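You operate a simulated robot arm through the tools that you are given. There is no shell and no other tool. Be economical: measure what you need, move in short steps, check, and stop when the job is done.

You run a simulated two-armed robot. Do the job below in one go: nothing can be reset, and whatever is moved stays where it is left.

## Task
Carry the blue crate with both arms and set it on the window end of the side counter.

Only the result counts: the job must be done as asked and must still hold three seconds after the hand-in. Knocking over, shifting, dropping, spilling or breaking anything else fails it.

## Robot
Two 7-joint arms with four-finger grippers on one trunk, on a base that drives. Base frame: it is fixed to the floor where the robot stands at the start and does not move with it; the origin is under the middle of the robot, x ahead of it, y to its left, z up. Readings come in mm, degrees, newtons and seconds.
The left shoulder is at the start at [40, 181, 1130], the right one opposite. With the tool pointing down near the work surface each hand reaches from about 320 to 840 mm from the robot's upright axis, wherever it stands, measured 20 degrees to its own side. Places, roughly: window end of the side counter [3600, -200, 900]. Payload 3.67 kg a hand.
Tool frame (each hand has its own): the origin (TCP) lies between the finger pads and is the grasp point; the fingertips stand 28 mm ahead of it; z points along the fingers, y is the line along which they close. The gripper opens to 112 mm. The gripper's body begins 73 mm behind the TCP.
Orientation is that of the tool frame in the base frame, as a unit quaternion [w, x, y, z]. With the fingers straight down and closing along the base's y, the tool's x points along the base's -x, its y along +y and its z along -z.

## Interface
- The arms move only by the tool step_arm. It takes "left_rows", "right_rows" or both (then of equal length, played together; a hand with none holds still); each is a list of rows, each a list of 7 numbers: the shift along the tool's x, y, z in cm, then the turn, a rotation vector about the tool's x, y, z in degrees, then the closure, from 0 (fully open) to 1 (shut). In form: [[x, y, z, rx, ry, rz, grip], ...]. A call has 1 to 12 rows; each row shifts and turns the commanded pose from where the row before left it, along the tool's axes as they then stand. Each row takes 0.2 s and may step no farther than 50 mm and 8.6 degrees from the row before; otherwise, or with a gripper value out of range, the whole call is refused. A pose out of reach is approached as far as the arm can. The call stops where the force on the tool passes 40 N (or 10 N more than at its start, if that is more) or the arm is blocked; 0.2 s more then pass. The fingers move at their own pace and stop on an object; they squeeze with about 20 N. The grip force told is the motor's: it shows also when the fingers shut on nothing. Time passes only in rows, and 0.2 s behind the last, so rows that do not move let the fingers close. The reply holds the time, the measured pose of the TCP, the force on the tool along the base axes, the opening and the grip force, in the units named above and with some noise, with the torque about the TCP (base axes, N m) and any sound that the robot's microphone picked up, and new pictures: "pictures" is both (left out), scene, wrist or none (wrist: the cameras of the hands that moved).
- Cameras (640 x 400 px; columns grow to the right, rows downward): "scene" is now at [103.1, -24.3, 1353.6]; the picture's right is [-0.29, -0.96, 0.00], its down [-0.58, 0.17, -0.80] and it looks along [0.76, -0.23, -0.60] (base axes); focal length 233 px, centre (320, 200). "left" rides on the left gripper at [60, 18, -104] in its tool frame; the picture's right is [-0.29, 0.96, 0.00], its down [-0.80, -0.24, -0.55] and it looks along [-0.53, -0.16, 0.83] (tool axes); focal length 234 px, centre (320, 200). "right" rides on the right gripper at [60, -18, -104] in its tool frame; the picture's right is [0.29, 0.96, 0.00], its down [-0.80, 0.24, -0.55] and it looks along [-0.53, 0.16, 0.83] (tool axes); focal length 234 px, centre (320, 200).
- lift_body(by): slides the trunk up (or, below 0, down) by that many mm; the arms and the scene camera ride with it, the base frame stays. It gives what a move gives, with no picture.
- roll_base(legs): drives the robot by 1 to 6 legs, each [ahead, left, turn to the left] in mm, mm and degrees, along the robot's own axes; the way and the turn of a leg run together, so that a leg with both is an arc; at most 1500 mm and 180 degrees a leg. The arms and the cameras ride along, it lands a little off, and it stops where it bumps. It gives what a move gives, and a new picture of the scene camera.
- turn_head(pan, tilt): turns the head with the scene camera to pan (to the left, within 86 degrees either way) and tilt (down, from -29 to 69), counted from straight ahead of the robot. It gives what a move gives, and a new picture of the scene camera.
- measure_at(camera, pixels): for up to 12 pixels [column, row] of the newest picture of that camera ("zoom" is the newest enlarged one), the place [x, y, z] in the base frame of the surface seen there, good to about 2 mm. The clock stands still meanwhile.
- inspect(camera, box): a new picture of the part [left, top, right, bottom] of that camera's present view, enlarged. The clock stands still meanwhile.
- close_job(): hands the job in; it is judged then, once.

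Keep the steps short. Do not move on a guess: measure, check each grasp and each placing, and mend mistakes. In all there are 80 turns and 260 pictures (those below and enlarged ones count). Leave the grippers open and the arms clear of the work at the hand-in unless told otherwise, and finish with a single line.

The tools are called after "Emit:" as a command line: name --argument value ..., lists and objects as JSON in quotes. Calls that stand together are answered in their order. step_arm: Moves the arms, as the interface text tells. Its arguments: {"type":"object","properties":{"left_rows":{"type":"array"},"right_rows":{"type":"array"},"pictures":{"type":"string","enum":["both","scene","wrist","none"]}},"required":[]} The other tools are called the same way: lift_body (by) slides the trunk up or down; roll_base (legs) drives the base; turn_head (pan, tilt) turns the head that bears the scene camera; measure_at (camera, pixels) gives the place of the surface under pixels of a picture; inspect (camera, box) takes an enlarged picture of a part of a camera's view; close_job () hands the job in.

At the start:

```text
t: 0.0
left_ee_pos: [427.9, 41.9, 1194.1]
left_ee_rot: [-0.001, -0.001, 1.0, 0.0]
left_ft_force: [-0.3, 0.3, 0.0]
left_ft_torque: [-0.01, 0.03, -0.04]
left_gripper_width: 112.1
left_grip_force: 0.1
right_ee_pos: [447.8, -376.9, 1223.6]
right_ee_rot: [0.001, 0.0, 1.0, 0.0]
right_ft_force: [-0.7, -0.1, -0.9]
right_ft_torque: [0.01, 0.05, -0.02]
right_gripper_width: 112.2
right_grip_force: 0.1
trunk travel left (down, up): [-250.0, 264.0]
robot x, y, heading: [-0.2, -2.2, 0.1]
head pan, tilt: [-16.9, 36.9]
```

scene: 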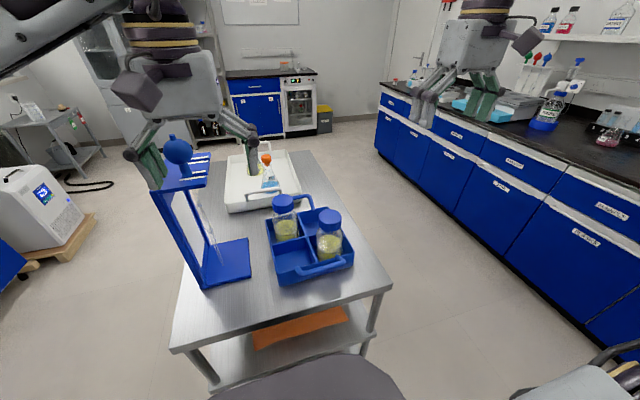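
right: 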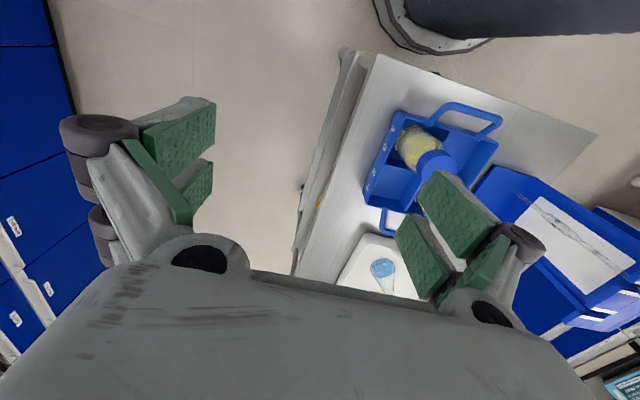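
left: 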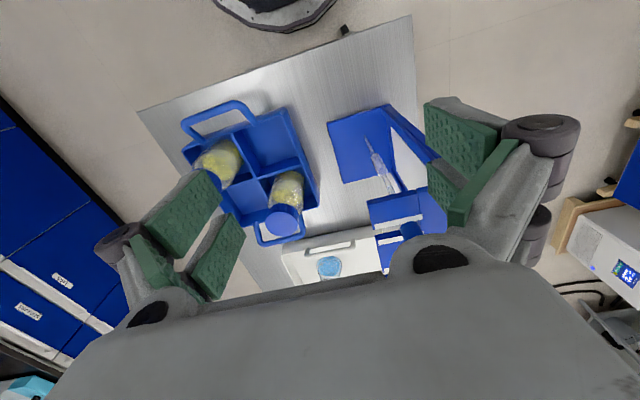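

I see the blue crate with two bottles and two loop handles on the steel cart. I'll enlarge it and see its details first.

Emit:
inspect --camera "scene" --box '[220, 160, 380, 300]'

Emit:
measure_at --camera "scene" --pixels '[[276, 284], [352, 262], [267, 220], [322, 270], [285, 198], [327, 216], [283, 199], [300, 244], [360, 290], [250, 300], [390, 285], [172, 345]]'

Emit:
inspect --camera "left" --box '[160, 80, 340, 260]'

```text
2.86 times, centred on (300, 230) of scene
```

zoom: 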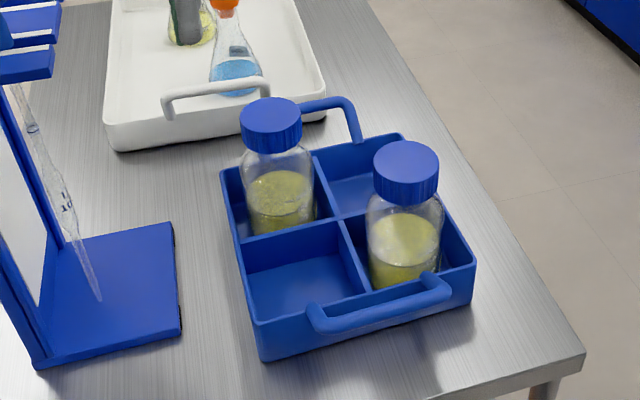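

```text
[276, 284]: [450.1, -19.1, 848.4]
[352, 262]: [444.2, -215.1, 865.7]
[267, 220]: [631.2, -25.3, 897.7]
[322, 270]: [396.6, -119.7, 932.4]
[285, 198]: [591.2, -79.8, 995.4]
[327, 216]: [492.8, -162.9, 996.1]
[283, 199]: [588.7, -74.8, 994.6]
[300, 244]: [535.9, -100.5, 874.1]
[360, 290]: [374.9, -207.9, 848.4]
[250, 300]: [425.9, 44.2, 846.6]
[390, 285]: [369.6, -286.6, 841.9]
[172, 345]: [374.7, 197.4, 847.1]
```

```text
2.22 times, centred on (250, 170) of left
```

zoom: 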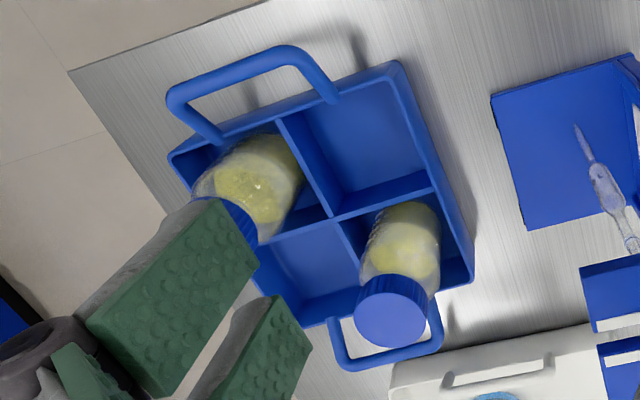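

Next I look for the counter at about [3600,-200,900] and measure points of the crate's handles.

Emit:
measure_at --camera "scene" --pixels '[[270, 72], [300, 74], [240, 75], [318, 75], [400, 88], [500, 120], [440, 150], [530, 75], [550, 125], [324, 122]]'

Emit:
turn_head --pan -5 --tilt 10

```text
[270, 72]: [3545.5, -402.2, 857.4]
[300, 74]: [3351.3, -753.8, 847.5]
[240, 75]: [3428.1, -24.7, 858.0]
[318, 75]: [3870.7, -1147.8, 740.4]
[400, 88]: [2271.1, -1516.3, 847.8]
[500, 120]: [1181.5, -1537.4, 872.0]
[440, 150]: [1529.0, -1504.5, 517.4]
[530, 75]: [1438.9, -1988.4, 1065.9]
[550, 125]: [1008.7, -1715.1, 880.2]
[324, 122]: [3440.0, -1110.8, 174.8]
```

```text
t: 0.9
left_ee_pos: [427.6, 43.4, 1193.7]
left_ee_rot: [0.0, -0.002, 1.0, 0.001]
left_ft_force: [1.2, 0.0, 0.4]
left_ft_torque: [0.01, 0.03, -0.02]
left_gripper_width: 111.9
left_grip_force: 0.0
right_ee_pos: [446.9, -377.4, 1223.6]
right_ee_rot: [-0.001, 0.0, 1.0, 0.0]
right_ft_force: [-0.5, -0.2, -0.1]
right_ft_torque: [0.0, 0.01, 0.04]
right_gripper_width: 112.2
right_grip_force: 0.0
trunk travel left (down, up): [-250.0, 264.0]
robot x, y, heading: [-1.0, -2.2, 0.1]
head pan, tilt: [-5.0, 10.0]
```

scene: 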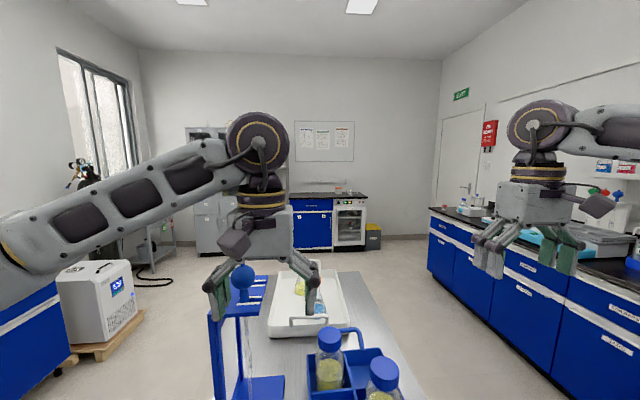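

The back counter (pixels 290-365, 195) is the side counter; its window end is the left one. I enlarge it and measure.

Emit:
inspect --camera "scene" --box '[270, 170, 390, 245]'

Emit:
measure_at --camera "scene" --pixels '[[335, 191], [350, 193], [300, 194], [310, 192], [355, 196], [348, 197], [305, 198], [318, 183], [295, 199], [329, 185], [325, 196], [362, 192]]'

```text
5.33 times, centred on (330, 208) of scene
```

zoom: 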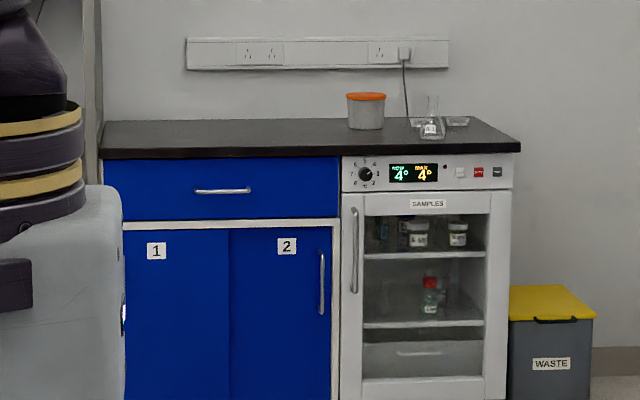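

```text
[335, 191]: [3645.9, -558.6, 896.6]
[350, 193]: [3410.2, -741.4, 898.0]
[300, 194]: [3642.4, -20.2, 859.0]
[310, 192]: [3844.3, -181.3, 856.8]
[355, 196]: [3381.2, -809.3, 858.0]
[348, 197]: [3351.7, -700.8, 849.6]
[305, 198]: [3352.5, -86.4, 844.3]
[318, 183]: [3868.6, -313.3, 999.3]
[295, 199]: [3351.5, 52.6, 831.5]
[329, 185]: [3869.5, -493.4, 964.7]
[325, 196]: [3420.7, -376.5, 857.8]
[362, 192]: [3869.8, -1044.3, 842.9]
```

Counter top is at z≈858, clear for y between -400 and 0. Back to the crate: I look down and enlarge the handles.

Emit:
turn_head --pan -12 --tilt 45

Emit:
inspect --camera "scene" --box '[250, 130, 390, 240]'

```text
t: 1.9
left_ee_pos: [425.7, 43.6, 1194.7]
left_ee_rot: [0.0, -0.001, 1.0, -0.001]
left_ft_force: [-0.2, -0.1, 1.5]
left_ft_torque: [0.02, 0.0, -0.01]
left_gripper_width: 112.2
left_grip_force: 0.0
right_ee_pos: [447.7, -377.0, 1222.7]
right_ee_rot: [0.0, 0.0, 1.0, 0.0]
right_ft_force: [-0.2, 0.4, -0.8]
right_ft_torque: [0.02, 0.02, 0.02]
right_gripper_width: 111.8
right_grip_force: 0.1
trunk travel left (down, up): [-250.0, 264.0]
robot x, y, heading: [1.8, 2.5, -0.1]
head pan, tilt: [-12.0, 45.0]
```

scene: 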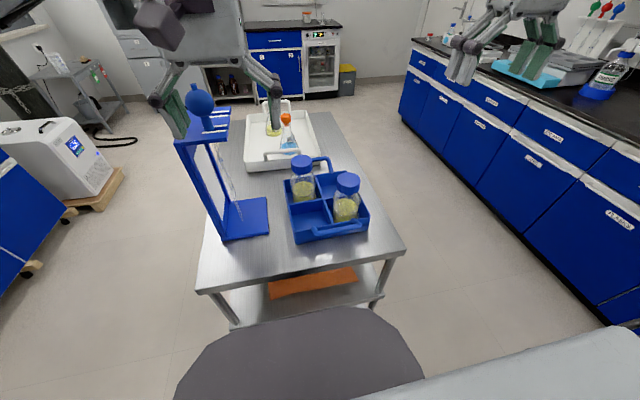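

```text
3.64 times, centred on (320, 185) of scene
```

zoom: 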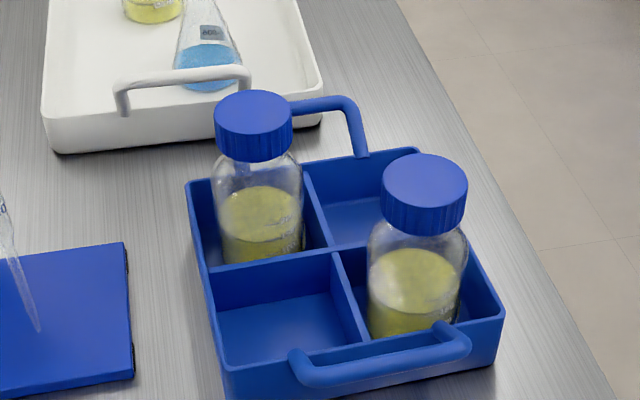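

Emit:
measure_at --camera "zoom" --pixels '[[300, 368], [340, 371], [400, 358], [460, 342], [435, 328], [310, 103], [340, 101], [355, 115], [362, 145], [188, 185], [228, 366], [505, 312]]'

Emit:
measure_at --camera "left" --pixels '[[186, 123], [210, 110], [240, 102], [250, 115], [258, 230], [265, 241], [280, 240], [296, 232], [208, 123], [228, 137]]'

Emit:
measure_at --camera "zoom" --pixels '[[415, 150], [300, 400], [297, 350], [330, 360], [60, 150], [125, 110], [180, 77], [322, 90], [245, 85]]'

```text
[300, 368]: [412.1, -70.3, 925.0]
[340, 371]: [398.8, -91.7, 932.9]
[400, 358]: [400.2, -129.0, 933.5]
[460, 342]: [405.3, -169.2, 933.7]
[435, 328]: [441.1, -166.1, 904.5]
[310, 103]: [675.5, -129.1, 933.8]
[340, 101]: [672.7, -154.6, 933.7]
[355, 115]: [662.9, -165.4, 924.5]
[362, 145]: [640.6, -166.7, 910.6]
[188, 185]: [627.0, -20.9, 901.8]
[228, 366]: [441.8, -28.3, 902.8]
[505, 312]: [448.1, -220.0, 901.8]
```

```text
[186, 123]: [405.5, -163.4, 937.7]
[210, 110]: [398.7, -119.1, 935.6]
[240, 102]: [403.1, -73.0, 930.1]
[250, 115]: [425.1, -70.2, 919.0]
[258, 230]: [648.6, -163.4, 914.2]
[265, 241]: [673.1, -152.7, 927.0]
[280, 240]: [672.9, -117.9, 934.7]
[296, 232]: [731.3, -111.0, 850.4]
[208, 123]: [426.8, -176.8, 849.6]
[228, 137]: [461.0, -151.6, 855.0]
```

```text
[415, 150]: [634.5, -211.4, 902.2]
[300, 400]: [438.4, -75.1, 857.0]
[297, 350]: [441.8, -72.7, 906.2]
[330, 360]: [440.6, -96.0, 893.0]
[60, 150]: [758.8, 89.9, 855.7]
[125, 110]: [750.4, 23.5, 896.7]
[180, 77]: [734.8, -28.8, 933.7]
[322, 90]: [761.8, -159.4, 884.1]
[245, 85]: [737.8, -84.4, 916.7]
```

The crate spans x 440-632, y -25 to -215 with loop bars at x≈402 and x≈673 (z≈927), along y. Standing to the right of the cart, facing +y, gives one handle per hand. I measure the base's front, cart edges and the surroundings.

Emit:
measure_at --camera "scene" --pixels '[[300, 312], [350, 312], [250, 330], [420, 340], [404, 248], [340, 116], [197, 290], [213, 100], [262, 117], [600, 300], [480, 370]]'

Emit:
turn_head --pan -80 --tilt 45

```text
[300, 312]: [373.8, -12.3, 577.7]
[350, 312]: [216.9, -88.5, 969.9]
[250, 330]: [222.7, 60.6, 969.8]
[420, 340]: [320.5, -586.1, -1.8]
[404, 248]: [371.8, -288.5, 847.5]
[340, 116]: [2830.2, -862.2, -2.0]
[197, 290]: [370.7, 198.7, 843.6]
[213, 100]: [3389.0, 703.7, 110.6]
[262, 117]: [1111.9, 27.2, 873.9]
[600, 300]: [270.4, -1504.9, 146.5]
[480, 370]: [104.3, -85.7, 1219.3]
```

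```text
t: 3.3
left_ee_pos: [427.5, 43.3, 1195.2]
left_ee_rot: [0.0, -0.001, 1.0, 0.0]
left_ft_force: [-0.6, 0.0, -0.1]
left_ft_torque: [-0.03, -0.02, -0.02]
left_gripper_width: 112.1
left_grip_force: 0.2
right_ee_pos: [447.0, -376.6, 1223.2]
right_ee_rot: [0.0, -0.001, 1.0, 0.0]
right_ft_force: [0.5, 0.0, -0.5]
right_ft_torque: [-0.01, 0.0, 0.02]
right_gripper_width: 112.1
right_grip_force: 0.0
trunk travel left (down, up): [-250.0, 264.0]
robot x, y, heading: [-0.0, 0.9, -0.1]
head pan, tilt: [-80.0, 45.0]
```

scene: 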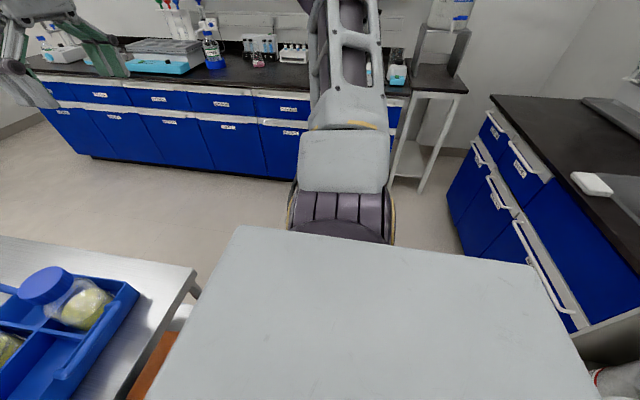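

I measure the right bench, right elbow and the bench behind-right, to know the room for driving.

Emit:
measure_at --camera "scene" --pixels '[[345, 205], [345, 236], [345, 125], [490, 97], [600, 330], [440, 92], [280, 180], [120, 160], [480, 250], [150, 82], [196, 270]]'

Emit:
turn_head --pan -45 --tilt 69

```text
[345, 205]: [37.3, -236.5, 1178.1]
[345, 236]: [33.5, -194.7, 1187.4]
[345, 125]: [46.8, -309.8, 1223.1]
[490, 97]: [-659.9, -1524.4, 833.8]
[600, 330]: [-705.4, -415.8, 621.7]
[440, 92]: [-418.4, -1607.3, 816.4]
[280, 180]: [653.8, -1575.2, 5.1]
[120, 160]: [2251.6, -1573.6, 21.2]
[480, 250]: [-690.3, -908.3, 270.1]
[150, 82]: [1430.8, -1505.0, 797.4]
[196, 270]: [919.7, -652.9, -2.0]
```

```text
t: 4.3
left_ee_pos: [427.2, 41.8, 1194.7]
left_ee_rot: [0.0, -0.001, 1.0, 0.0]
left_ft_force: [-1.2, -0.1, 0.3]
left_ft_torque: [-0.02, 0.02, 0.04]
left_gripper_width: 111.8
left_grip_force: 0.0
right_ee_pos: [446.3, -376.1, 1223.5]
right_ee_rot: [0.0, 0.0, 1.0, 0.0]
right_ft_force: [0.9, -0.3, -0.5]
right_ft_torque: [0.02, 0.04, -0.01]
right_gripper_width: 111.8
right_grip_force: 0.0
trunk travel left (down, up): [-250.0, 264.0]
robot x, y, heading: [-0.2, 1.2, -0.3]
head pan, tilt: [-45.0, 68.8]
```

scene: 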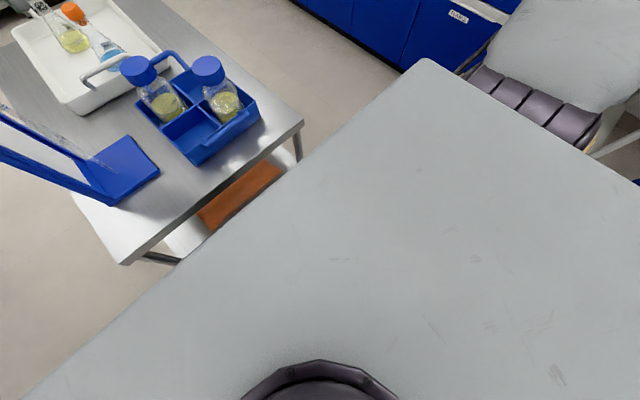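

Room is enough. I turn the head ahead, then drive: slightly back, right to y≈-950, ahead to x≈540.

Emit:
turn_head --pan 0 --tilt 45

Emit:
roll_base --legs '[[-40, 0, 0], [0, -950, 0], [580, 0, 0]]'

```text
t: 5.4
left_ee_pos: [426.4, 42.4, 1193.2]
left_ee_rot: [0.0, -0.001, 1.0, -0.001]
left_ft_force: [-0.3, 0.2, 0.5]
left_ft_torque: [0.0, 0.01, -0.01]
left_gripper_width: 111.9
left_grip_force: 0.2
right_ee_pos: [446.8, -377.1, 1223.3]
right_ee_rot: [-0.001, -0.001, 1.0, 0.0]
right_ft_force: [0.8, 0.0, 0.0]
right_ft_torque: [0.04, 0.04, -0.01]
right_gripper_width: 112.0
right_grip_force: 0.0
trunk travel left (down, up): [-250.0, 264.0]
robot x, y, heading: [-1.0, 1.0, -0.1]
head pan, tilt: [0.0, 45.0]
```

scene: 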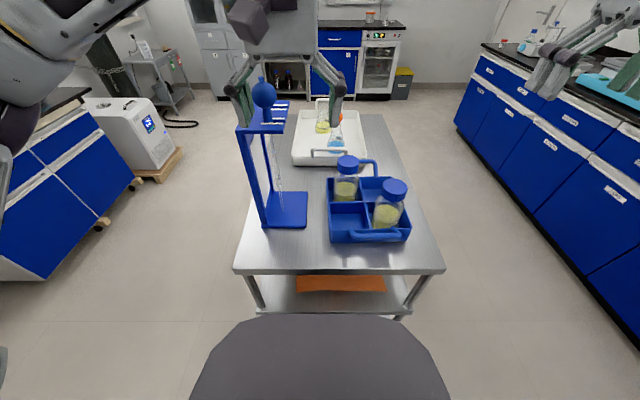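

```text
t: 14.0
left_ee_pos: [939.4, -952.9, 1193.2]
left_ee_rot: [0.0, 0.019, 1.0, 0.0]
left_ft_force: [-0.2, -0.2, 0.0]
left_ft_torque: [0.0, 0.02, 0.04]
left_gripper_width: 112.0
left_grip_force: 0.1
right_ee_pos: [944.1, -1372.0, 1222.7]
right_ee_rot: [0.0, 0.019, 1.0, 0.0]
right_ft_force: [0.8, 0.4, -0.6]
right_ft_torque: [0.02, 0.0, 0.0]
right_gripper_width: 112.2
right_grip_force: 0.1
trunk travel left (down, up): [-250.0, 264.0]
robot x, y, heading: [513.4, -977.2, -2.3]
head pan, tilt: [0.0, 45.0]
```

scene: 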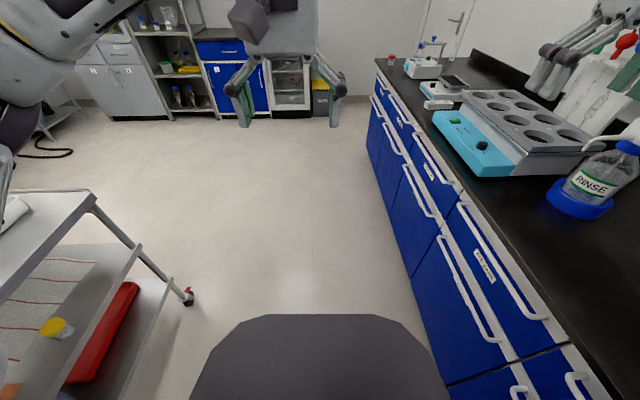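

The robot stands at (513,-977). I turn left by 94° to face the cart with the crate's 2° skew.

Emit:
roll_base --legs '[[0, 0, 94]]'

```text
t: 18.7
left_ee_pos: [470.8, -551.6, 1194.6]
left_ee_rot: [0.0, -0.706, 0.708, 0.0]
left_ft_force: [-0.5, 0.1, -0.3]
left_ft_torque: [-0.05, -0.01, 0.03]
left_gripper_width: 112.1
left_grip_force: 0.1
right_ee_pos: [890.5, -533.4, 1223.6]
right_ee_rot: [0.0, -0.705, 0.709, 0.0]
right_ft_force: [-0.1, 0.2, 0.1]
right_ft_torque: [0.0, 0.01, -0.04]
right_gripper_width: 112.1
right_grip_force: 0.1
trunk travel left (down, up): [-250.0, 264.0]
robot x, y, heading: [510.9, -979.7, 89.9]
head pan, tilt: [0.0, 45.0]
```

scene: 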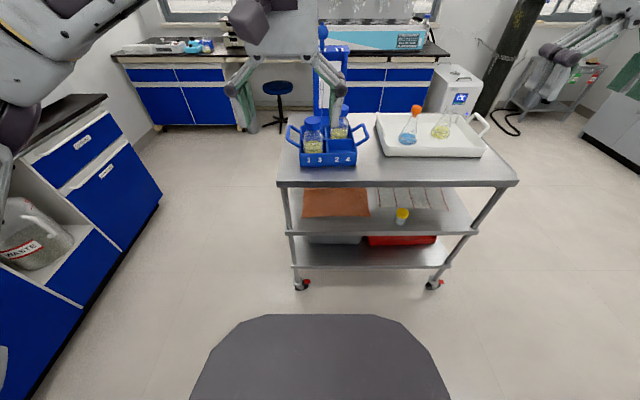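

Good view of the cart. I move ahead 265, right 27, turning 2° more, so the crate is centred at about 590 mm.

Emit:
roll_base --legs '[[265, -27, 2]]'

Emit:
turn_head --pan 0 --tilt 50

Emit:
inspect --camera "scene" --box '[220, 60, 420, 200]'

```text
t: 20.6
left_ee_pos: [477.1, -287.1, 1194.7]
left_ee_rot: [0.0, 0.719, -0.695, 0.0]
left_ft_force: [0.2, -0.2, 0.2]
left_ft_torque: [-0.02, 0.02, -0.03]
left_gripper_width: 111.9
left_grip_force: 0.0
right_ee_pos: [894.8, -253.2, 1222.7]
right_ee_rot: [0.0, 0.719, -0.695, 0.0]
right_ft_force: [-0.6, 0.4, 0.0]
right_ft_torque: [0.0, -0.02, 0.03]
right_gripper_width: 112.0
right_grip_force: 0.1
trunk travel left (down, up): [-250.0, 264.0]
robot x, y, heading: [534.8, -709.3, 91.9]
head pan, tilt: [0.0, 45.0]
```

scene: 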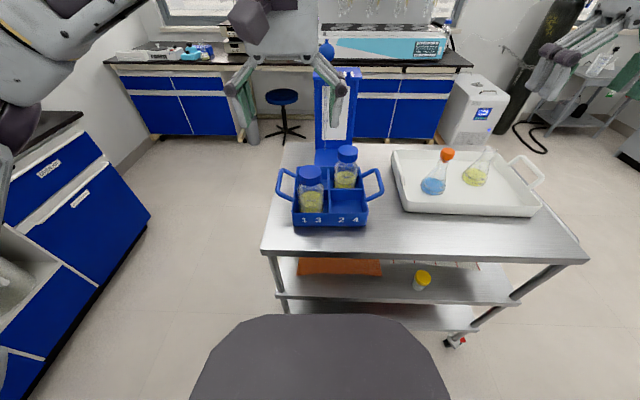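

```text
t: 21.3
left_ee_pos: [476.4, -286.9, 1194.3]
left_ee_rot: [0.0, 0.72, -0.694, 0.0]
left_ft_force: [0.3, 0.0, -0.8]
left_ft_torque: [-0.04, 0.01, 0.0]
left_gripper_width: 112.0
left_grip_force: 0.1
right_ee_pos: [895.8, -252.5, 1223.2]
right_ee_rot: [0.0, 0.719, -0.695, 0.0]
right_ft_force: [-0.2, -0.7, 0.5]
right_ft_torque: [-0.03, -0.02, -0.01]
right_gripper_width: 112.0
right_grip_force: 0.1
trunk travel left (down, up): [-250.0, 264.0]
robot x, y, heading: [533.1, -715.3, 91.6]
head pan, tilt: [0.0, 50.0]
```

scene: 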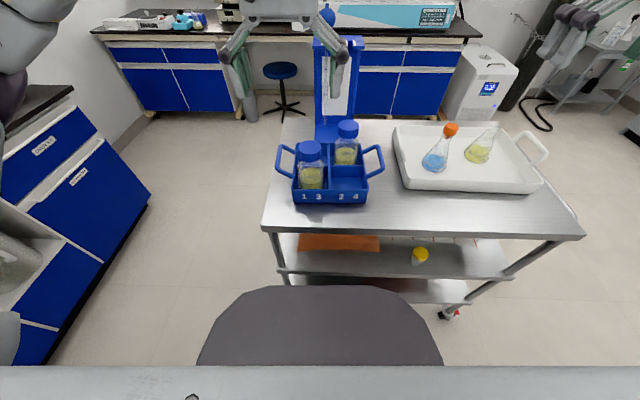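

```text
2.86 times, centred on (320, 130) of scene
```

zoom: 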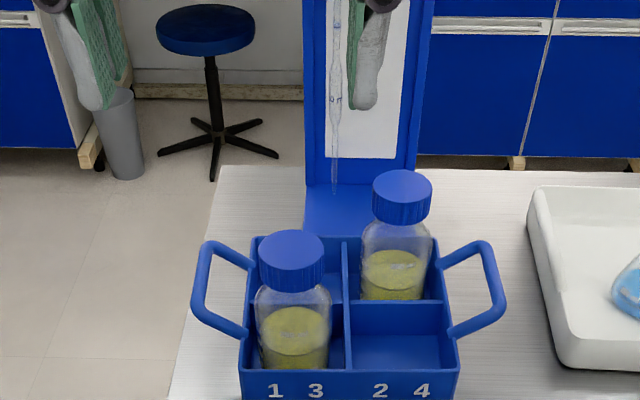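

Both handles stand clear to left and right. I measure the bars precisely.

Emit:
measure_at --camera "zoom" --pixels '[[200, 262], [198, 285], [203, 305], [211, 245], [225, 245], [485, 250], [494, 275], [498, 295], [480, 243], [475, 325], [530, 195], [560, 365]]'

Emit:
measure_at --camera "zoom" --pixels '[[255, 240], [242, 370], [440, 240], [460, 370], [293, 245], [402, 187], [205, 316], [215, 318], [503, 300], [232, 332]]'

```text
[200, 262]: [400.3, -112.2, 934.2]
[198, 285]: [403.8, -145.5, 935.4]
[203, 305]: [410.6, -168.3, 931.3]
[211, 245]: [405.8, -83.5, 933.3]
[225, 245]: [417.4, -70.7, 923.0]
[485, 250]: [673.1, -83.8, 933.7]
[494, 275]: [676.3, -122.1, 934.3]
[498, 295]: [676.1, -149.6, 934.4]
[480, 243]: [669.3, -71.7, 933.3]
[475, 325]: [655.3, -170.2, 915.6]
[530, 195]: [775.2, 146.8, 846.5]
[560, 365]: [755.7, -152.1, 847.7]
```

```text
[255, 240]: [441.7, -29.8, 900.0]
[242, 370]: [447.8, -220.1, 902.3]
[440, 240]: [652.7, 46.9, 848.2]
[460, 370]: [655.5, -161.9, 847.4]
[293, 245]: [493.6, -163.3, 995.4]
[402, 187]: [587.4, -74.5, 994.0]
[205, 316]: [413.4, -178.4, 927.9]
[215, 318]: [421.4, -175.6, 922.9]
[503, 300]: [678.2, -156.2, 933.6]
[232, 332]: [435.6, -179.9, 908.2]
```

Bars: left at (402,-122), right at (675,-125), z centre ≈928. First move both hands level to above the bars at present height, opening to ~60 mm.

Emit:
step_arm --left_rows '[[-2.805, 1.145, 0, 0, 0, 0, 0.45], [-2.805, 1.145, 0, 0, 0, 0, 0.45], [-2.805, 1.145, 0, 0, 0, 0, 0.45], [-2.805, 1.145, 0, 0, 0, 0, 0.45], [-2.805, 1.145, 0, 0, 0, 0, 0.45], [-2.805, 1.145, 0, 0, 0, 0, 0.45], [0, 0, 0, 0, 0, 0, 0.45]]' --right_rows '[[-2.248, 3.605, 0, 0, 0, 0, 0.45], [-2.248, 3.605, 0, 0, 0, 0, 0.45], [-2.248, 3.605, 0, 0, 0, 0, 0.45], [-2.248, 3.605, 0, 0, 0, 0, 0.45], [-2.248, 3.605, 0, 0, 0, 0, 0.45], [-2.248, 3.605, 0, 0, 0, 0, 0.45], [0, 0, 0, 0, 0, 0, 0.45]]' --pictures "both"

```text
t: 22.9
left_ee_pos: [402.9, -118.2, 1196.6]
left_ee_rot: [0.0, 0.72, -0.694, 0.0]
left_ft_force: [-0.1, -0.2, 0.1]
left_ft_torque: [0.02, -0.01, 0.01]
left_gripper_width: 61.6
left_grip_force: 0.1
right_ee_pos: [682.3, -132.6, 1223.5]
right_ee_rot: [0.0, 0.718, -0.696, 0.0]
right_ft_force: [-0.1, -0.1, 0.6]
right_ft_torque: [-0.01, -0.03, -0.01]
right_gripper_width: 61.6
right_grip_force: 0.0
right hand out of reach, approached as far as the arm can: row 6
trunk travel left (down, up): [-250.0, 264.0]
robot x, y, heading: [536.7, -716.4, 92.2]
head pan, tilt: [0.0, 50.0]
```

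scene: 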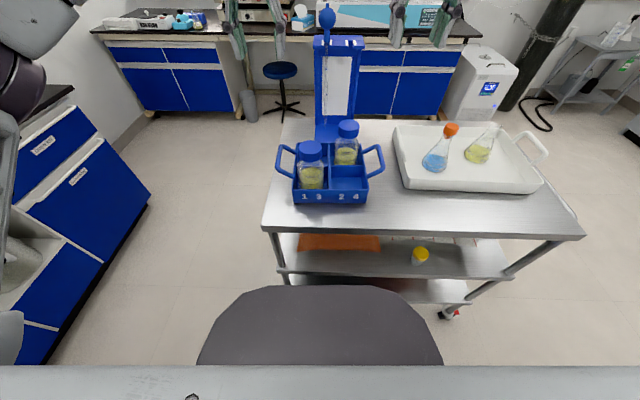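
right: 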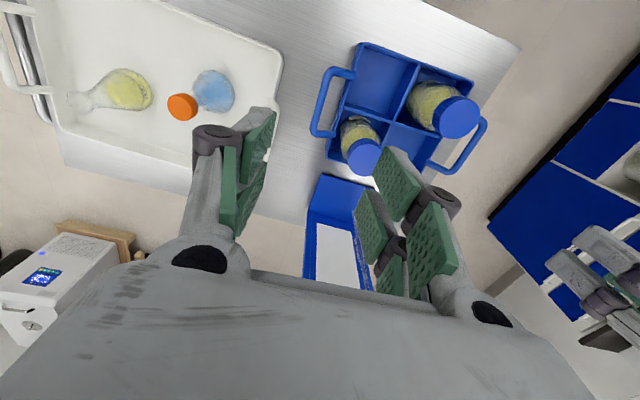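
left: 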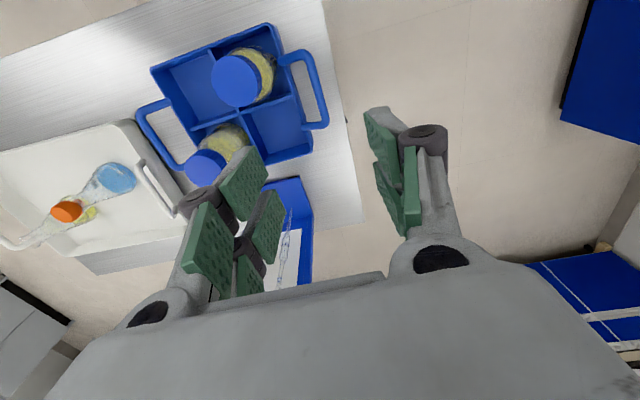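

The right hand is a little short at this height (682,-133). I lower both ~100 mm (fingertips still above the caps).

Emit:
step_arm --left_rows '[[0, 0, 4, 0, 0, 0, 0.45], [0, 0, 4, 0, 0, 0, 0.45], [0, 0, 2, 0, 0, 0, 0.45]]' --right_rows '[[0, 0, 4.3, 0, 0, 0, 0.45], [0, 0, 4.3, 0, 0, 0, 0.45], [0, 0, 4, 0, 0, 0, 0.45]]' --pictures "none"

```text
t: 23.7
left_ee_pos: [403.3, -119.8, 1092.6]
left_ee_rot: [0.0, 0.72, -0.694, 0.0]
left_ft_force: [-0.1, -1.8, 0.4]
left_ft_torque: [0.0, 0.0, 0.02]
left_gripper_width: 61.8
left_grip_force: 0.1
right_ee_pos: [682.6, -131.7, 1096.1]
right_ee_rot: [0.0, 0.719, -0.695, -0.001]
right_ft_force: [-0.4, -0.7, 0.1]
right_ft_torque: [0.01, -0.01, -0.01]
right_gripper_width: 61.4
right_grip_force: 0.0
trunk travel left (down, up): [-250.0, 264.0]
robot x, y, heading: [534.3, -711.1, 91.8]
head pan, tilt: [0.0, 50.0]
```

Correct the right hand by (-7.6,+6.7) mm, then lower both to z≈975 (tips just above the bars) and look.

Emit:
step_arm --left_rows '[[0, 0.1, 0, 0, 0, 0, 0.45], [0, 0, 4, 0, 0, 0, 0.45], [0, 0, 4, 0, 0, 0, 0.45], [0, 0, 3.7, 0, 0, 0, 0.45], [0, 0, 0, 0, 0, 0, 0.45]]' --right_rows '[[-0.7, 0.74, 0, 0, 0, 0, 0.45], [0, 0, 4, 0, 0, 0, 0.45], [0, 0, 4, 0, 0, 0, 0.45], [0, 0, 4, 0, 0, 0, 0.45], [0, 0, 0, 0, 0, 0, 0.45]]' --pictures "both"

Emit:
inspect --camera "scene" --box '[240, 90, 420, 216]'

```text
t: 24.9
left_ee_pos: [399.6, -120.6, 975.2]
left_ee_rot: [-0.001, 0.719, -0.695, -0.001]
left_ft_force: [0.0, 0.1, 0.3]
left_ft_torque: [-0.03, 0.03, 0.03]
left_gripper_width: 61.3
left_grip_force: 0.0
right_ee_pos: [675.7, -125.7, 976.2]
right_ee_rot: [0.0, 0.719, -0.695, -0.002]
right_ft_force: [0.3, -0.5, 0.4]
right_ft_torque: [0.01, 0.02, 0.01]
right_gripper_width: 61.6
right_grip_force: 0.1
trunk travel left (down, up): [-250.0, 264.0]
robot x, y, heading: [532.6, -712.7, 92.2]
head pan, tilt: [0.0, 50.0]
```

scene: 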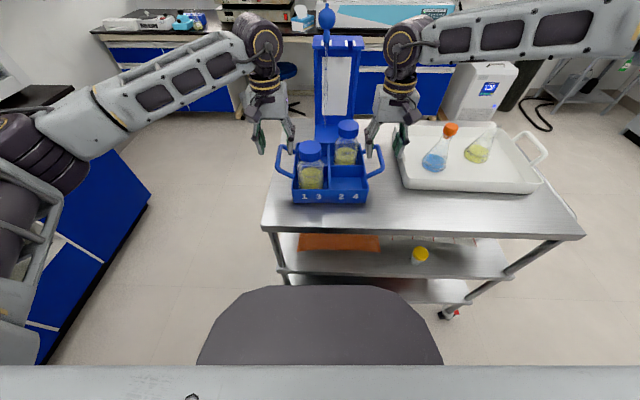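
right: 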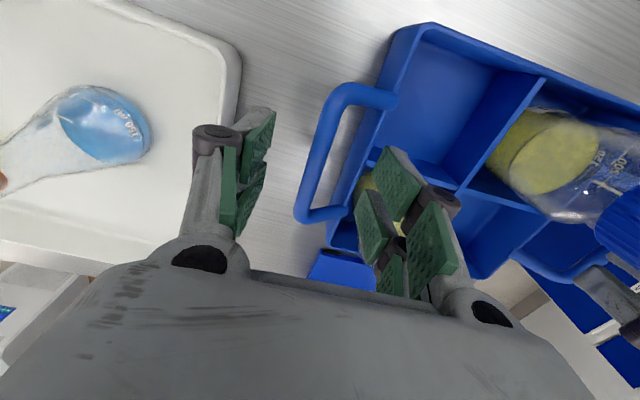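
left: 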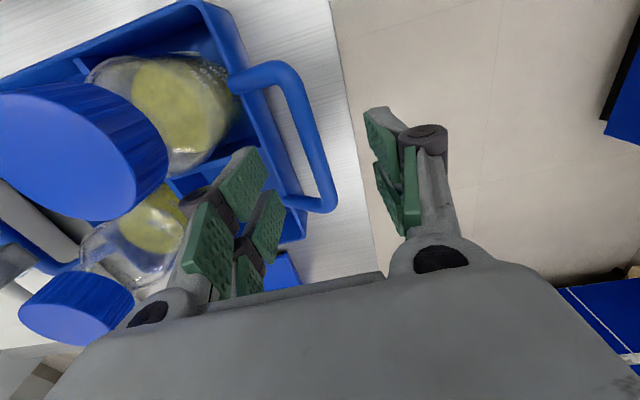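

```text
3.17 times, centred on (330, 153) of scene
```

zoom: 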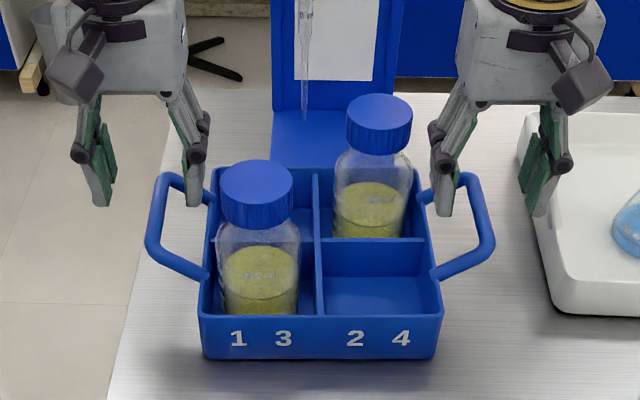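

Alignment looks right. I narrow to ~46 mm and lower 41 mm so the fingers straddle the bars with the tips just above the crate rim.

Emit:
step_arm --left_rows '[[0, -0.1, 0, 0, 0, 0, 0.59], [0, 0, 2, 0, 0, 0, 0.59], [0, 0, 2.1, 0, 0, 0, 0.59], [0, 0, 0, 0, 0, 0, 0.59]]' --right_rows '[[0, 0, 0, 0, 0, 0, 0.59], [0, 0, 2, 0, 0, 0, 0.59], [0, 0, 2.2, 0, 0, 0, 0.59], [0, 0, 0, 0, 0, 0, 0.59]]' --pictures "wrist"

Emit:
inspect --camera "scene" --box '[240, 90, 420, 216]'

```text
t: 25.9
left_ee_pos: [402.2, -121.5, 935.9]
left_ee_rot: [0.0, 0.719, -0.695, 0.0]
left_ft_force: [0.6, 0.7, 0.9]
left_ft_torque: [0.02, -0.03, -0.04]
left_gripper_width: 46.0
left_grip_force: 0.1
right_ee_pos: [677.3, -124.6, 936.2]
right_ee_rot: [0.0, 0.718, -0.696, 0.0]
right_ft_force: [0.9, 0.3, -0.7]
right_ft_torque: [0.02, 0.03, 0.01]
right_gripper_width: 45.9
right_grip_force: 0.2
trunk travel left (down, up): [-250.0, 264.0]
robot x, y, heading: [536.6, -715.9, 91.7]
head pan, tilt: [0.0, 50.0]
```

right: 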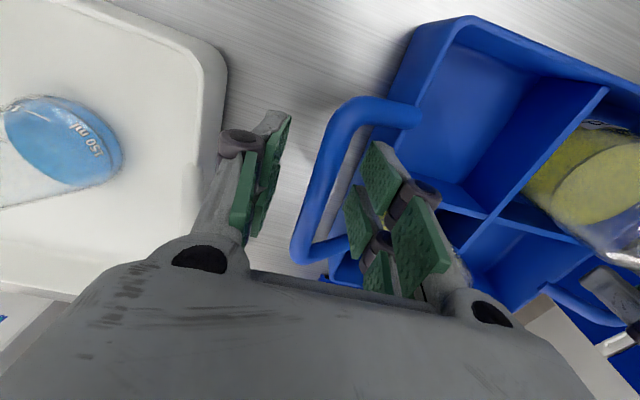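
left: 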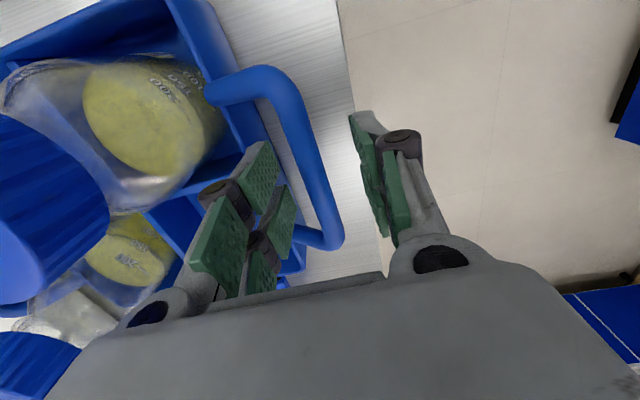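

```text
3.17 times, centred on (330, 153) of scene
```

zoom: 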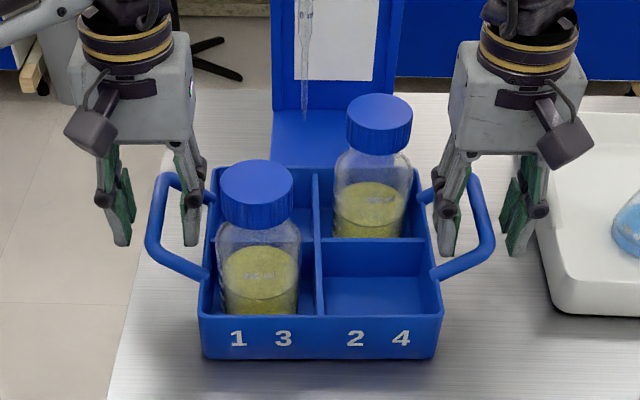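

I verify fingertip heights against the bars before closing.

Emit:
measure_at --camera "zoom" --pixels '[[121, 242], [190, 242], [449, 250], [514, 252], [156, 225], [484, 205], [172, 178], [488, 235]]'

```text
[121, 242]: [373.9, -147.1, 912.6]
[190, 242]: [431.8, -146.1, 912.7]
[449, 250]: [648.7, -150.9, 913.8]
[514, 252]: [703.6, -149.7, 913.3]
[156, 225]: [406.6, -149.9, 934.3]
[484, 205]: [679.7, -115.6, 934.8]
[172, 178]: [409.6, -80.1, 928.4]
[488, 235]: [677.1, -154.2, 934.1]
```

Jaws straddle the bars with tips ~20 mm below the bars' tops. Closing both.

Emit:
step_arm --left_rows '[[0, 0, 0, 0, 0, 0, 0.8], [0, 0, 0, 0, 0, 0, 1], [0, 0, 0, 0, 0, 0, 1], [0, 0, 0, 0, 0, 0, 1]]' --right_rows '[[0, 0, 0, 0, 0, 0, 0.8], [0, 0, 0, 0, 0, 0, 1], [0, 0, 0, 0, 0, 0, 1], [0, 0, 0, 0, 0, 0, 1]]' --pictures "none"

Emit:
inspect --camera "scene" --box '[240, 90, 420, 216]'

```text
t: 26.9
left_ee_pos: [403.3, -119.8, 935.1]
left_ee_rot: [0.0, 0.718, -0.696, 0.0]
left_ft_force: [19.2, 4.7, -1.5]
left_ft_torque: [0.38, -0.04, 0.75]
left_gripper_width: 12.1
left_grip_force: 20.0
right_ee_pos: [675.8, -125.1, 933.8]
right_ee_rot: [0.0, 0.72, -0.694, 0.0]
right_ft_force: [-18.6, -6.1, 0.1]
right_ft_torque: [-0.08, 0.02, 0.71]
right_gripper_width: 12.0
right_grip_force: 19.9
trunk travel left (down, up): [-250.0, 264.0]
robot x, y, heading: [533.8, -714.7, 92.2]
head pan, tilt: [0.0, 50.0]
```

```text
3.17 times, centred on (330, 153) of scene
```

zoom: 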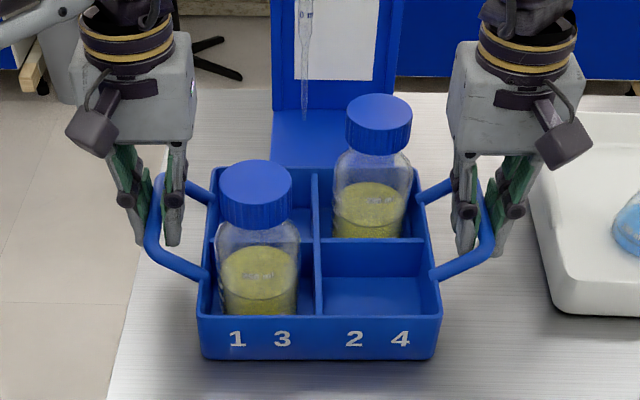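

Both grip the 12 mm bars, but hands pull against each other with ~19 N. I ease each inward 2 mm.

Emit:
step_arm --left_rows '[[0, -0.2, 0, 0, 0, 0, 1], [0, 0, 0, 0, 0, 0, 1]]' --right_rows '[[0, 0.2, 0, 0, 0, 0, 1], [0, 0, 0, 0, 0, 0, 1]]' --pictures "none"

```text
t: 27.5
left_ee_pos: [403.8, -121.8, 935.6]
left_ee_rot: [0.0, 0.72, -0.694, 0.0]
left_ft_force: [8.1, 5.7, -2.2]
left_ft_torque: [0.18, -0.01, 0.73]
left_gripper_width: 12.0
left_grip_force: 19.6
right_ee_pos: [677.0, -123.7, 933.2]
right_ee_rot: [0.001, 0.719, -0.695, 0.0]
right_ft_force: [-7.8, -7.0, -0.5]
right_ft_torque: [-0.07, 0.08, 0.86]
right_gripper_width: 12.0
right_grip_force: 19.6
trunk travel left (down, up): [-250.0, 264.0]
robot x, y, heading: [534.9, -708.8, 92.0]
head pan, tilt: [0.0, 50.0]
```

Halved. Ease a further 1.4 mm in x and 1 mm in y, then lift 15 mm by arms to check the load.

Emit:
step_arm --left_rows '[[-0.1, -0.14, 0, 0, 0, 0, 1], [0, 0, 0, 0, 0, 0, 1], [0, 0, -0.5, 0, 0, 0, 1], [0, 0, -0.5, 0, 0, 0, 1], [0, 0, -0.5, 0, 0, 0, 1], [0, 0, 0, 0, 0, 0, 1]]' --right_rows '[[0.1, 0.14, 0, 0, 0, 0, 1], [0, 0, 0, 0, 0, 0, 1], [0, 0, -0.5, 0, 0, 0, 1], [0, 0, -0.5, 0, 0, 0, 1], [0, 0, -0.5, 0, 0, 0, 1], [0, 0, 0, 0, 0, 0, 1]]' --pictures "none"

Emit:
inspect --camera "scene" --box '[240, 90, 420, 216]'

```text
t: 28.9
left_ee_pos: [404.7, -118.4, 950.0]
left_ee_rot: [0.002, 0.721, -0.693, 0.0]
left_ft_force: [-37.6, 1.5, -5.0]
left_ft_torque: [-0.28, 0.1, -0.15]
left_gripper_width: 12.1
left_grip_force: 20.1
right_ee_pos: [676.6, -124.4, 949.7]
right_ee_rot: [0.0, 0.718, -0.696, 0.002]
right_ft_force: [37.6, -1.5, -5.9]
right_ft_torque: [0.28, -0.08, 0.35]
right_gripper_width: 12.0
right_grip_force: 20.0
trunk travel left (down, up): [-250.0, 264.0]
robot x, y, heading: [536.5, -711.2, 91.9]
head pan, tilt: [0.0, 50.0]
```

```text
3.17 times, centred on (330, 153) of scene
```

zoom: 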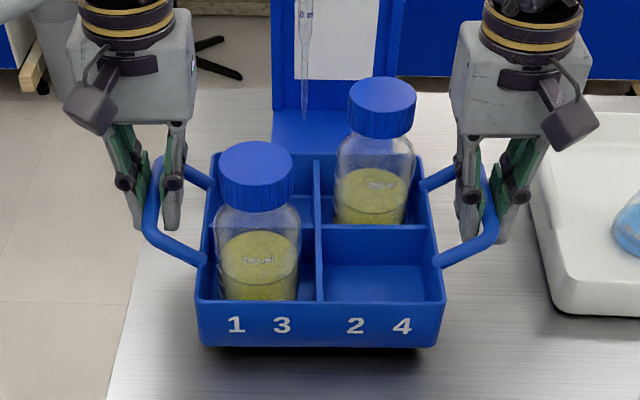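

Crate lifted, ~11 N in all, level. But now the hands squeeze inward (38 N); ease outward 1.2 mm each.

Emit:
step_arm --left_rows '[[0, 0.12, 0, 0, 0, 0, 1], [0, 0, 0, 0, 0, 0, 1]]' --right_rows '[[0, -0.12, 0, 0, 0, 0, 1], [0, 0, 0, 0, 0, 0, 1]]' --pictures "none"

```text
t: 29.5
left_ee_pos: [403.7, -118.7, 950.5]
left_ee_rot: [0.002, 0.721, -0.693, -0.001]
left_ft_force: [-36.9, 1.8, -5.1]
left_ft_torque: [-0.28, 0.15, -0.03]
left_gripper_width: 11.8
left_grip_force: 19.9
right_ee_pos: [676.5, -124.4, 948.6]
right_ee_rot: [0.0, 0.718, -0.696, 0.003]
right_ft_force: [36.5, -1.5, -4.8]
right_ft_torque: [0.24, -0.09, 0.29]
right_gripper_width: 12.3
right_grip_force: 19.9
trunk travel left (down, up): [-250.0, 264.0]
robot x, y, heading: [532.4, -711.7, 91.9]
head pan, tilt: [0.0, 50.0]
```

Little change; ease 2 mm more outward each.

Emit:
step_arm --left_rows '[[0, 0.1, 0, 0, 0, 0, 1], [0, 0.1, 0, 0, 0, 0, 1], [0, 0, 0, 0, 0, 0, 1]]' --right_rows '[[0, -0.1, 0, 0, 0, 0, 1], [0, -0.1, 0, 0, 0, 0, 1], [0, 0, 0, 0, 0, 0, 1]]' --pictures "none"

```text
t: 30.3
left_ee_pos: [404.2, -119.1, 951.4]
left_ee_rot: [-0.001, 0.719, -0.695, 0.001]
left_ft_force: [-21.2, 2.0, -4.3]
left_ft_torque: [0.19, 0.06, 0.11]
left_gripper_width: 11.9
left_grip_force: 19.9
right_ee_pos: [676.2, -126.7, 949.7]
right_ee_rot: [0.001, 0.719, -0.695, 0.001]
right_ft_force: [22.2, -0.8, -6.3]
right_ft_torque: [-0.23, -0.11, 0.14]
right_gripper_width: 11.9
right_grip_force: 19.7
trunk travel left (down, up): [-250.0, 264.0]
robot x, y, heading: [533.3, -711.1, 91.7]
head pan, tilt: [0.0, 50.0]
```

Emit:
step_arm --left_rows '[[0, 0.12, 0, 0, 0, 0, 1], [0, 0, 0, 0, 0, 0, 1]]' --right_rows '[[0, -0.12, 0, 0, 0, 0, 1], [0, 0, 0, 0, 0, 0, 1]]' --pictures "none"

```text
t: 30.9
left_ee_pos: [404.5, -119.4, 950.8]
left_ee_rot: [-0.001, 0.718, -0.696, 0.001]
left_ft_force: [-4.0, 1.7, -4.4]
left_ft_torque: [0.39, 0.0, 0.35]
left_gripper_width: 11.9
left_grip_force: 19.6
right_ee_pos: [676.5, -125.5, 948.8]
right_ee_rot: [0.001, 0.72, -0.694, 0.0]
right_ft_force: [4.0, -1.5, -4.6]
right_ft_torque: [-0.44, -0.03, 0.06]
right_gripper_width: 11.8
right_grip_force: 19.8
trunk travel left (down, up): [-250.0, 264.0]
robot x, y, heading: [535.5, -714.5, 91.8]
head pan, tilt: [0.0, 50.0]
```

Internal force is now small (4 N). I raise the trunk 80 mm to clear everything evenly.

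Emit:
lift_body --by 80

Emit:
inspect --camera "scene" --box '[200, 60, 440, 240]'

```text
t: 32.1
left_ee_pos: [403.9, -121.0, 1030.4]
left_ee_rot: [0.0, 0.719, -0.695, 0.001]
left_ft_force: [20.0, 1.9, -5.3]
left_ft_torque: [0.02, -0.09, 0.34]
left_gripper_width: 11.8
left_grip_force: 19.9
right_ee_pos: [676.4, -125.2, 1028.5]
right_ee_rot: [0.0, 0.719, -0.695, 0.0]
right_ft_force: [-19.9, -0.9, -5.5]
right_ft_torque: [-0.03, 0.05, 0.16]
right_gripper_width: 11.9
right_grip_force: 20.2
trunk travel left (down, up): [-330.0, 184.0]
robot x, y, heading: [533.8, -710.8, 92.3]
head pan, tilt: [0.0, 50.0]
```

```text
2.22 times, centred on (320, 150) of scene
```

zoom: 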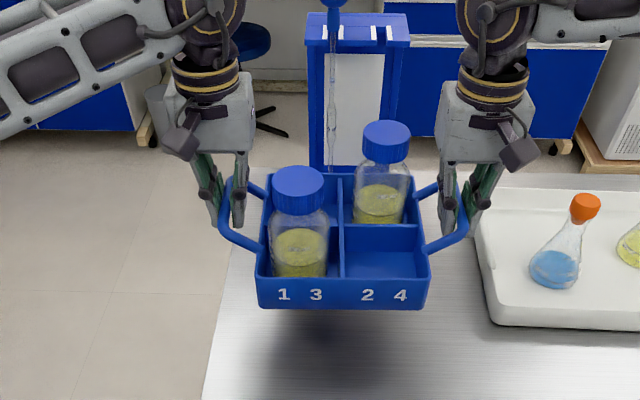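

Crate is level and clear. I back off 230 mm from the cart, then turn right 92° to face the far counter.

Emit:
roll_base --legs '[[-230, 0, 0]]'

Emit:
roll_base --legs '[[0, 0, -46], [0, 0, -46]]'

```text
t: 33.8
left_ee_pos: [411.5, -350.0, 1030.0]
left_ee_rot: [-0.002, 0.719, -0.695, 0.002]
left_ft_force: [36.4, 1.0, -5.2]
left_ft_torque: [-0.07, -0.11, 0.2]
left_gripper_width: 11.8
left_grip_force: 19.6
right_ee_pos: [686.2, -356.4, 1028.5]
right_ee_rot: [0.002, 0.719, -0.695, -0.002]
right_ft_force: [-35.7, -1.1, -3.9]
right_ft_torque: [0.07, 0.13, 0.14]
right_gripper_width: 12.0
right_grip_force: 19.9
trunk travel left (down, up): [-330.0, 184.0]
robot x, y, heading: [542.1, -944.2, 91.9]
head pan, tilt: [0.0, 50.0]
```

scene: 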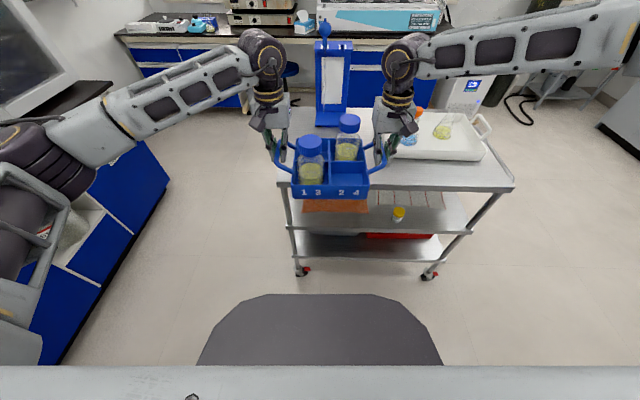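

```text
t: 38.9
left_ee_pos: [1141.9, -852.1, 1030.4]
left_ee_rot: [-0.001, 0.017, 1.0, -0.002]
left_ft_force: [0.7, -9.7, -4.8]
left_ft_torque: [-0.04, -0.02, 0.25]
left_gripper_width: 11.6
left_grip_force: 20.2
right_ee_pos: [1118.7, -1125.3, 1028.7]
right_ee_rot: [0.0, 0.015, 1.0, 0.002]
right_ft_force: [-1.6, 8.8, -5.5]
right_ft_torque: [0.05, 0.05, 0.08]
right_gripper_width: 11.9
right_grip_force: 19.8
trunk travel left (down, up): [-330.0, 184.0]
robot x, y, heading: [542.0, -943.3, -1.7]
head pan, tilt: [0.0, 50.0]
```

scene: 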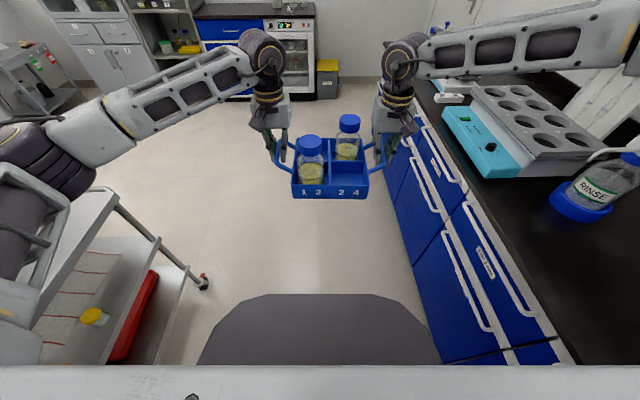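

I measure the right elbow/forearm against the bench things before driving on.

Emit:
measure_at --camera "scene" --pixels '[[600, 55], [620, 10], [560, 75], [20, 220], [80, 250], [625, 175], [640, 60], [500, 60], [530, 160], [452, 97]]'

```text
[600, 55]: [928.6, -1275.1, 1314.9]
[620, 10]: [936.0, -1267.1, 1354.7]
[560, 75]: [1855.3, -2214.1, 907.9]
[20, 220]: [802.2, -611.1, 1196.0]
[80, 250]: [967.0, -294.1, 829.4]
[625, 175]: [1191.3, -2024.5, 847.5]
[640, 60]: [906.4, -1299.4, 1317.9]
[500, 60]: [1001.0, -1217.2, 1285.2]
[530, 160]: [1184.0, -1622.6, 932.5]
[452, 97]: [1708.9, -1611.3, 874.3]
```

Clear. Drive ahead 1300 mm, correcting the heading.

Emit:
roll_base --legs '[[0, 0, 1.7], [1300, 0, 0]]'

Emit:
turn_head --pan 12 --tilt 28

```text
t: 46.1
left_ee_pos: [2448.8, -819.3, 1030.9]
left_ee_rot: [0.0, -0.006, 1.0, -0.001]
left_ft_force: [0.3, -3.8, -4.8]
left_ft_torque: [-0.02, 0.04, 0.22]
left_gripper_width: 12.2
left_grip_force: 20.0
right_ee_pos: [2436.7, -1092.0, 1028.6]
right_ee_rot: [0.0, -0.006, 1.0, 0.002]
right_ft_force: [-0.4, 4.4, -5.7]
right_ft_torque: [0.02, 0.0, 0.07]
right_gripper_width: 11.6
right_grip_force: 19.6
trunk travel left (down, up): [-330.0, 184.0]
robot x, y, heading: [1848.6, -934.1, 0.7]
head pan, tilt: [0.0, 50.0]
```

scene: 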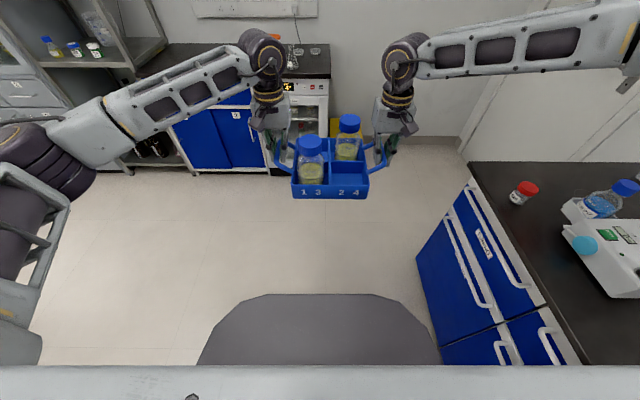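

```text
t: 46.9
left_ee_pos: [2447.5, -819.4, 1030.1]
left_ee_rot: [0.0, -0.006, 1.0, -0.001]
left_ft_force: [0.1, -2.5, -6.0]
left_ft_torque: [0.05, 0.06, 0.16]
left_gripper_width: 12.1
left_grip_force: 20.0
right_ee_pos: [2435.7, -1092.4, 1027.9]
right_ee_rot: [-0.001, -0.007, 1.0, 0.002]
right_ft_force: [-0.8, 2.2, -5.4]
right_ft_torque: [0.0, -0.04, 0.05]
right_gripper_width: 12.0
right_grip_force: 19.9
trunk travel left (down, up): [-330.0, 184.0]
robot x, y, heading: [1847.4, -938.2, 0.8]
head pan, tilt: [12.0, 28.0]
```

scene: 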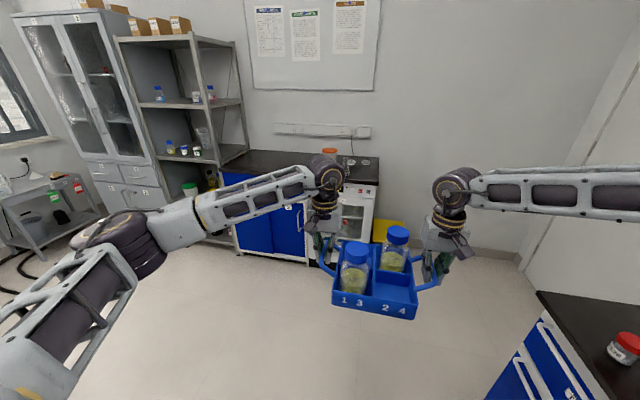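

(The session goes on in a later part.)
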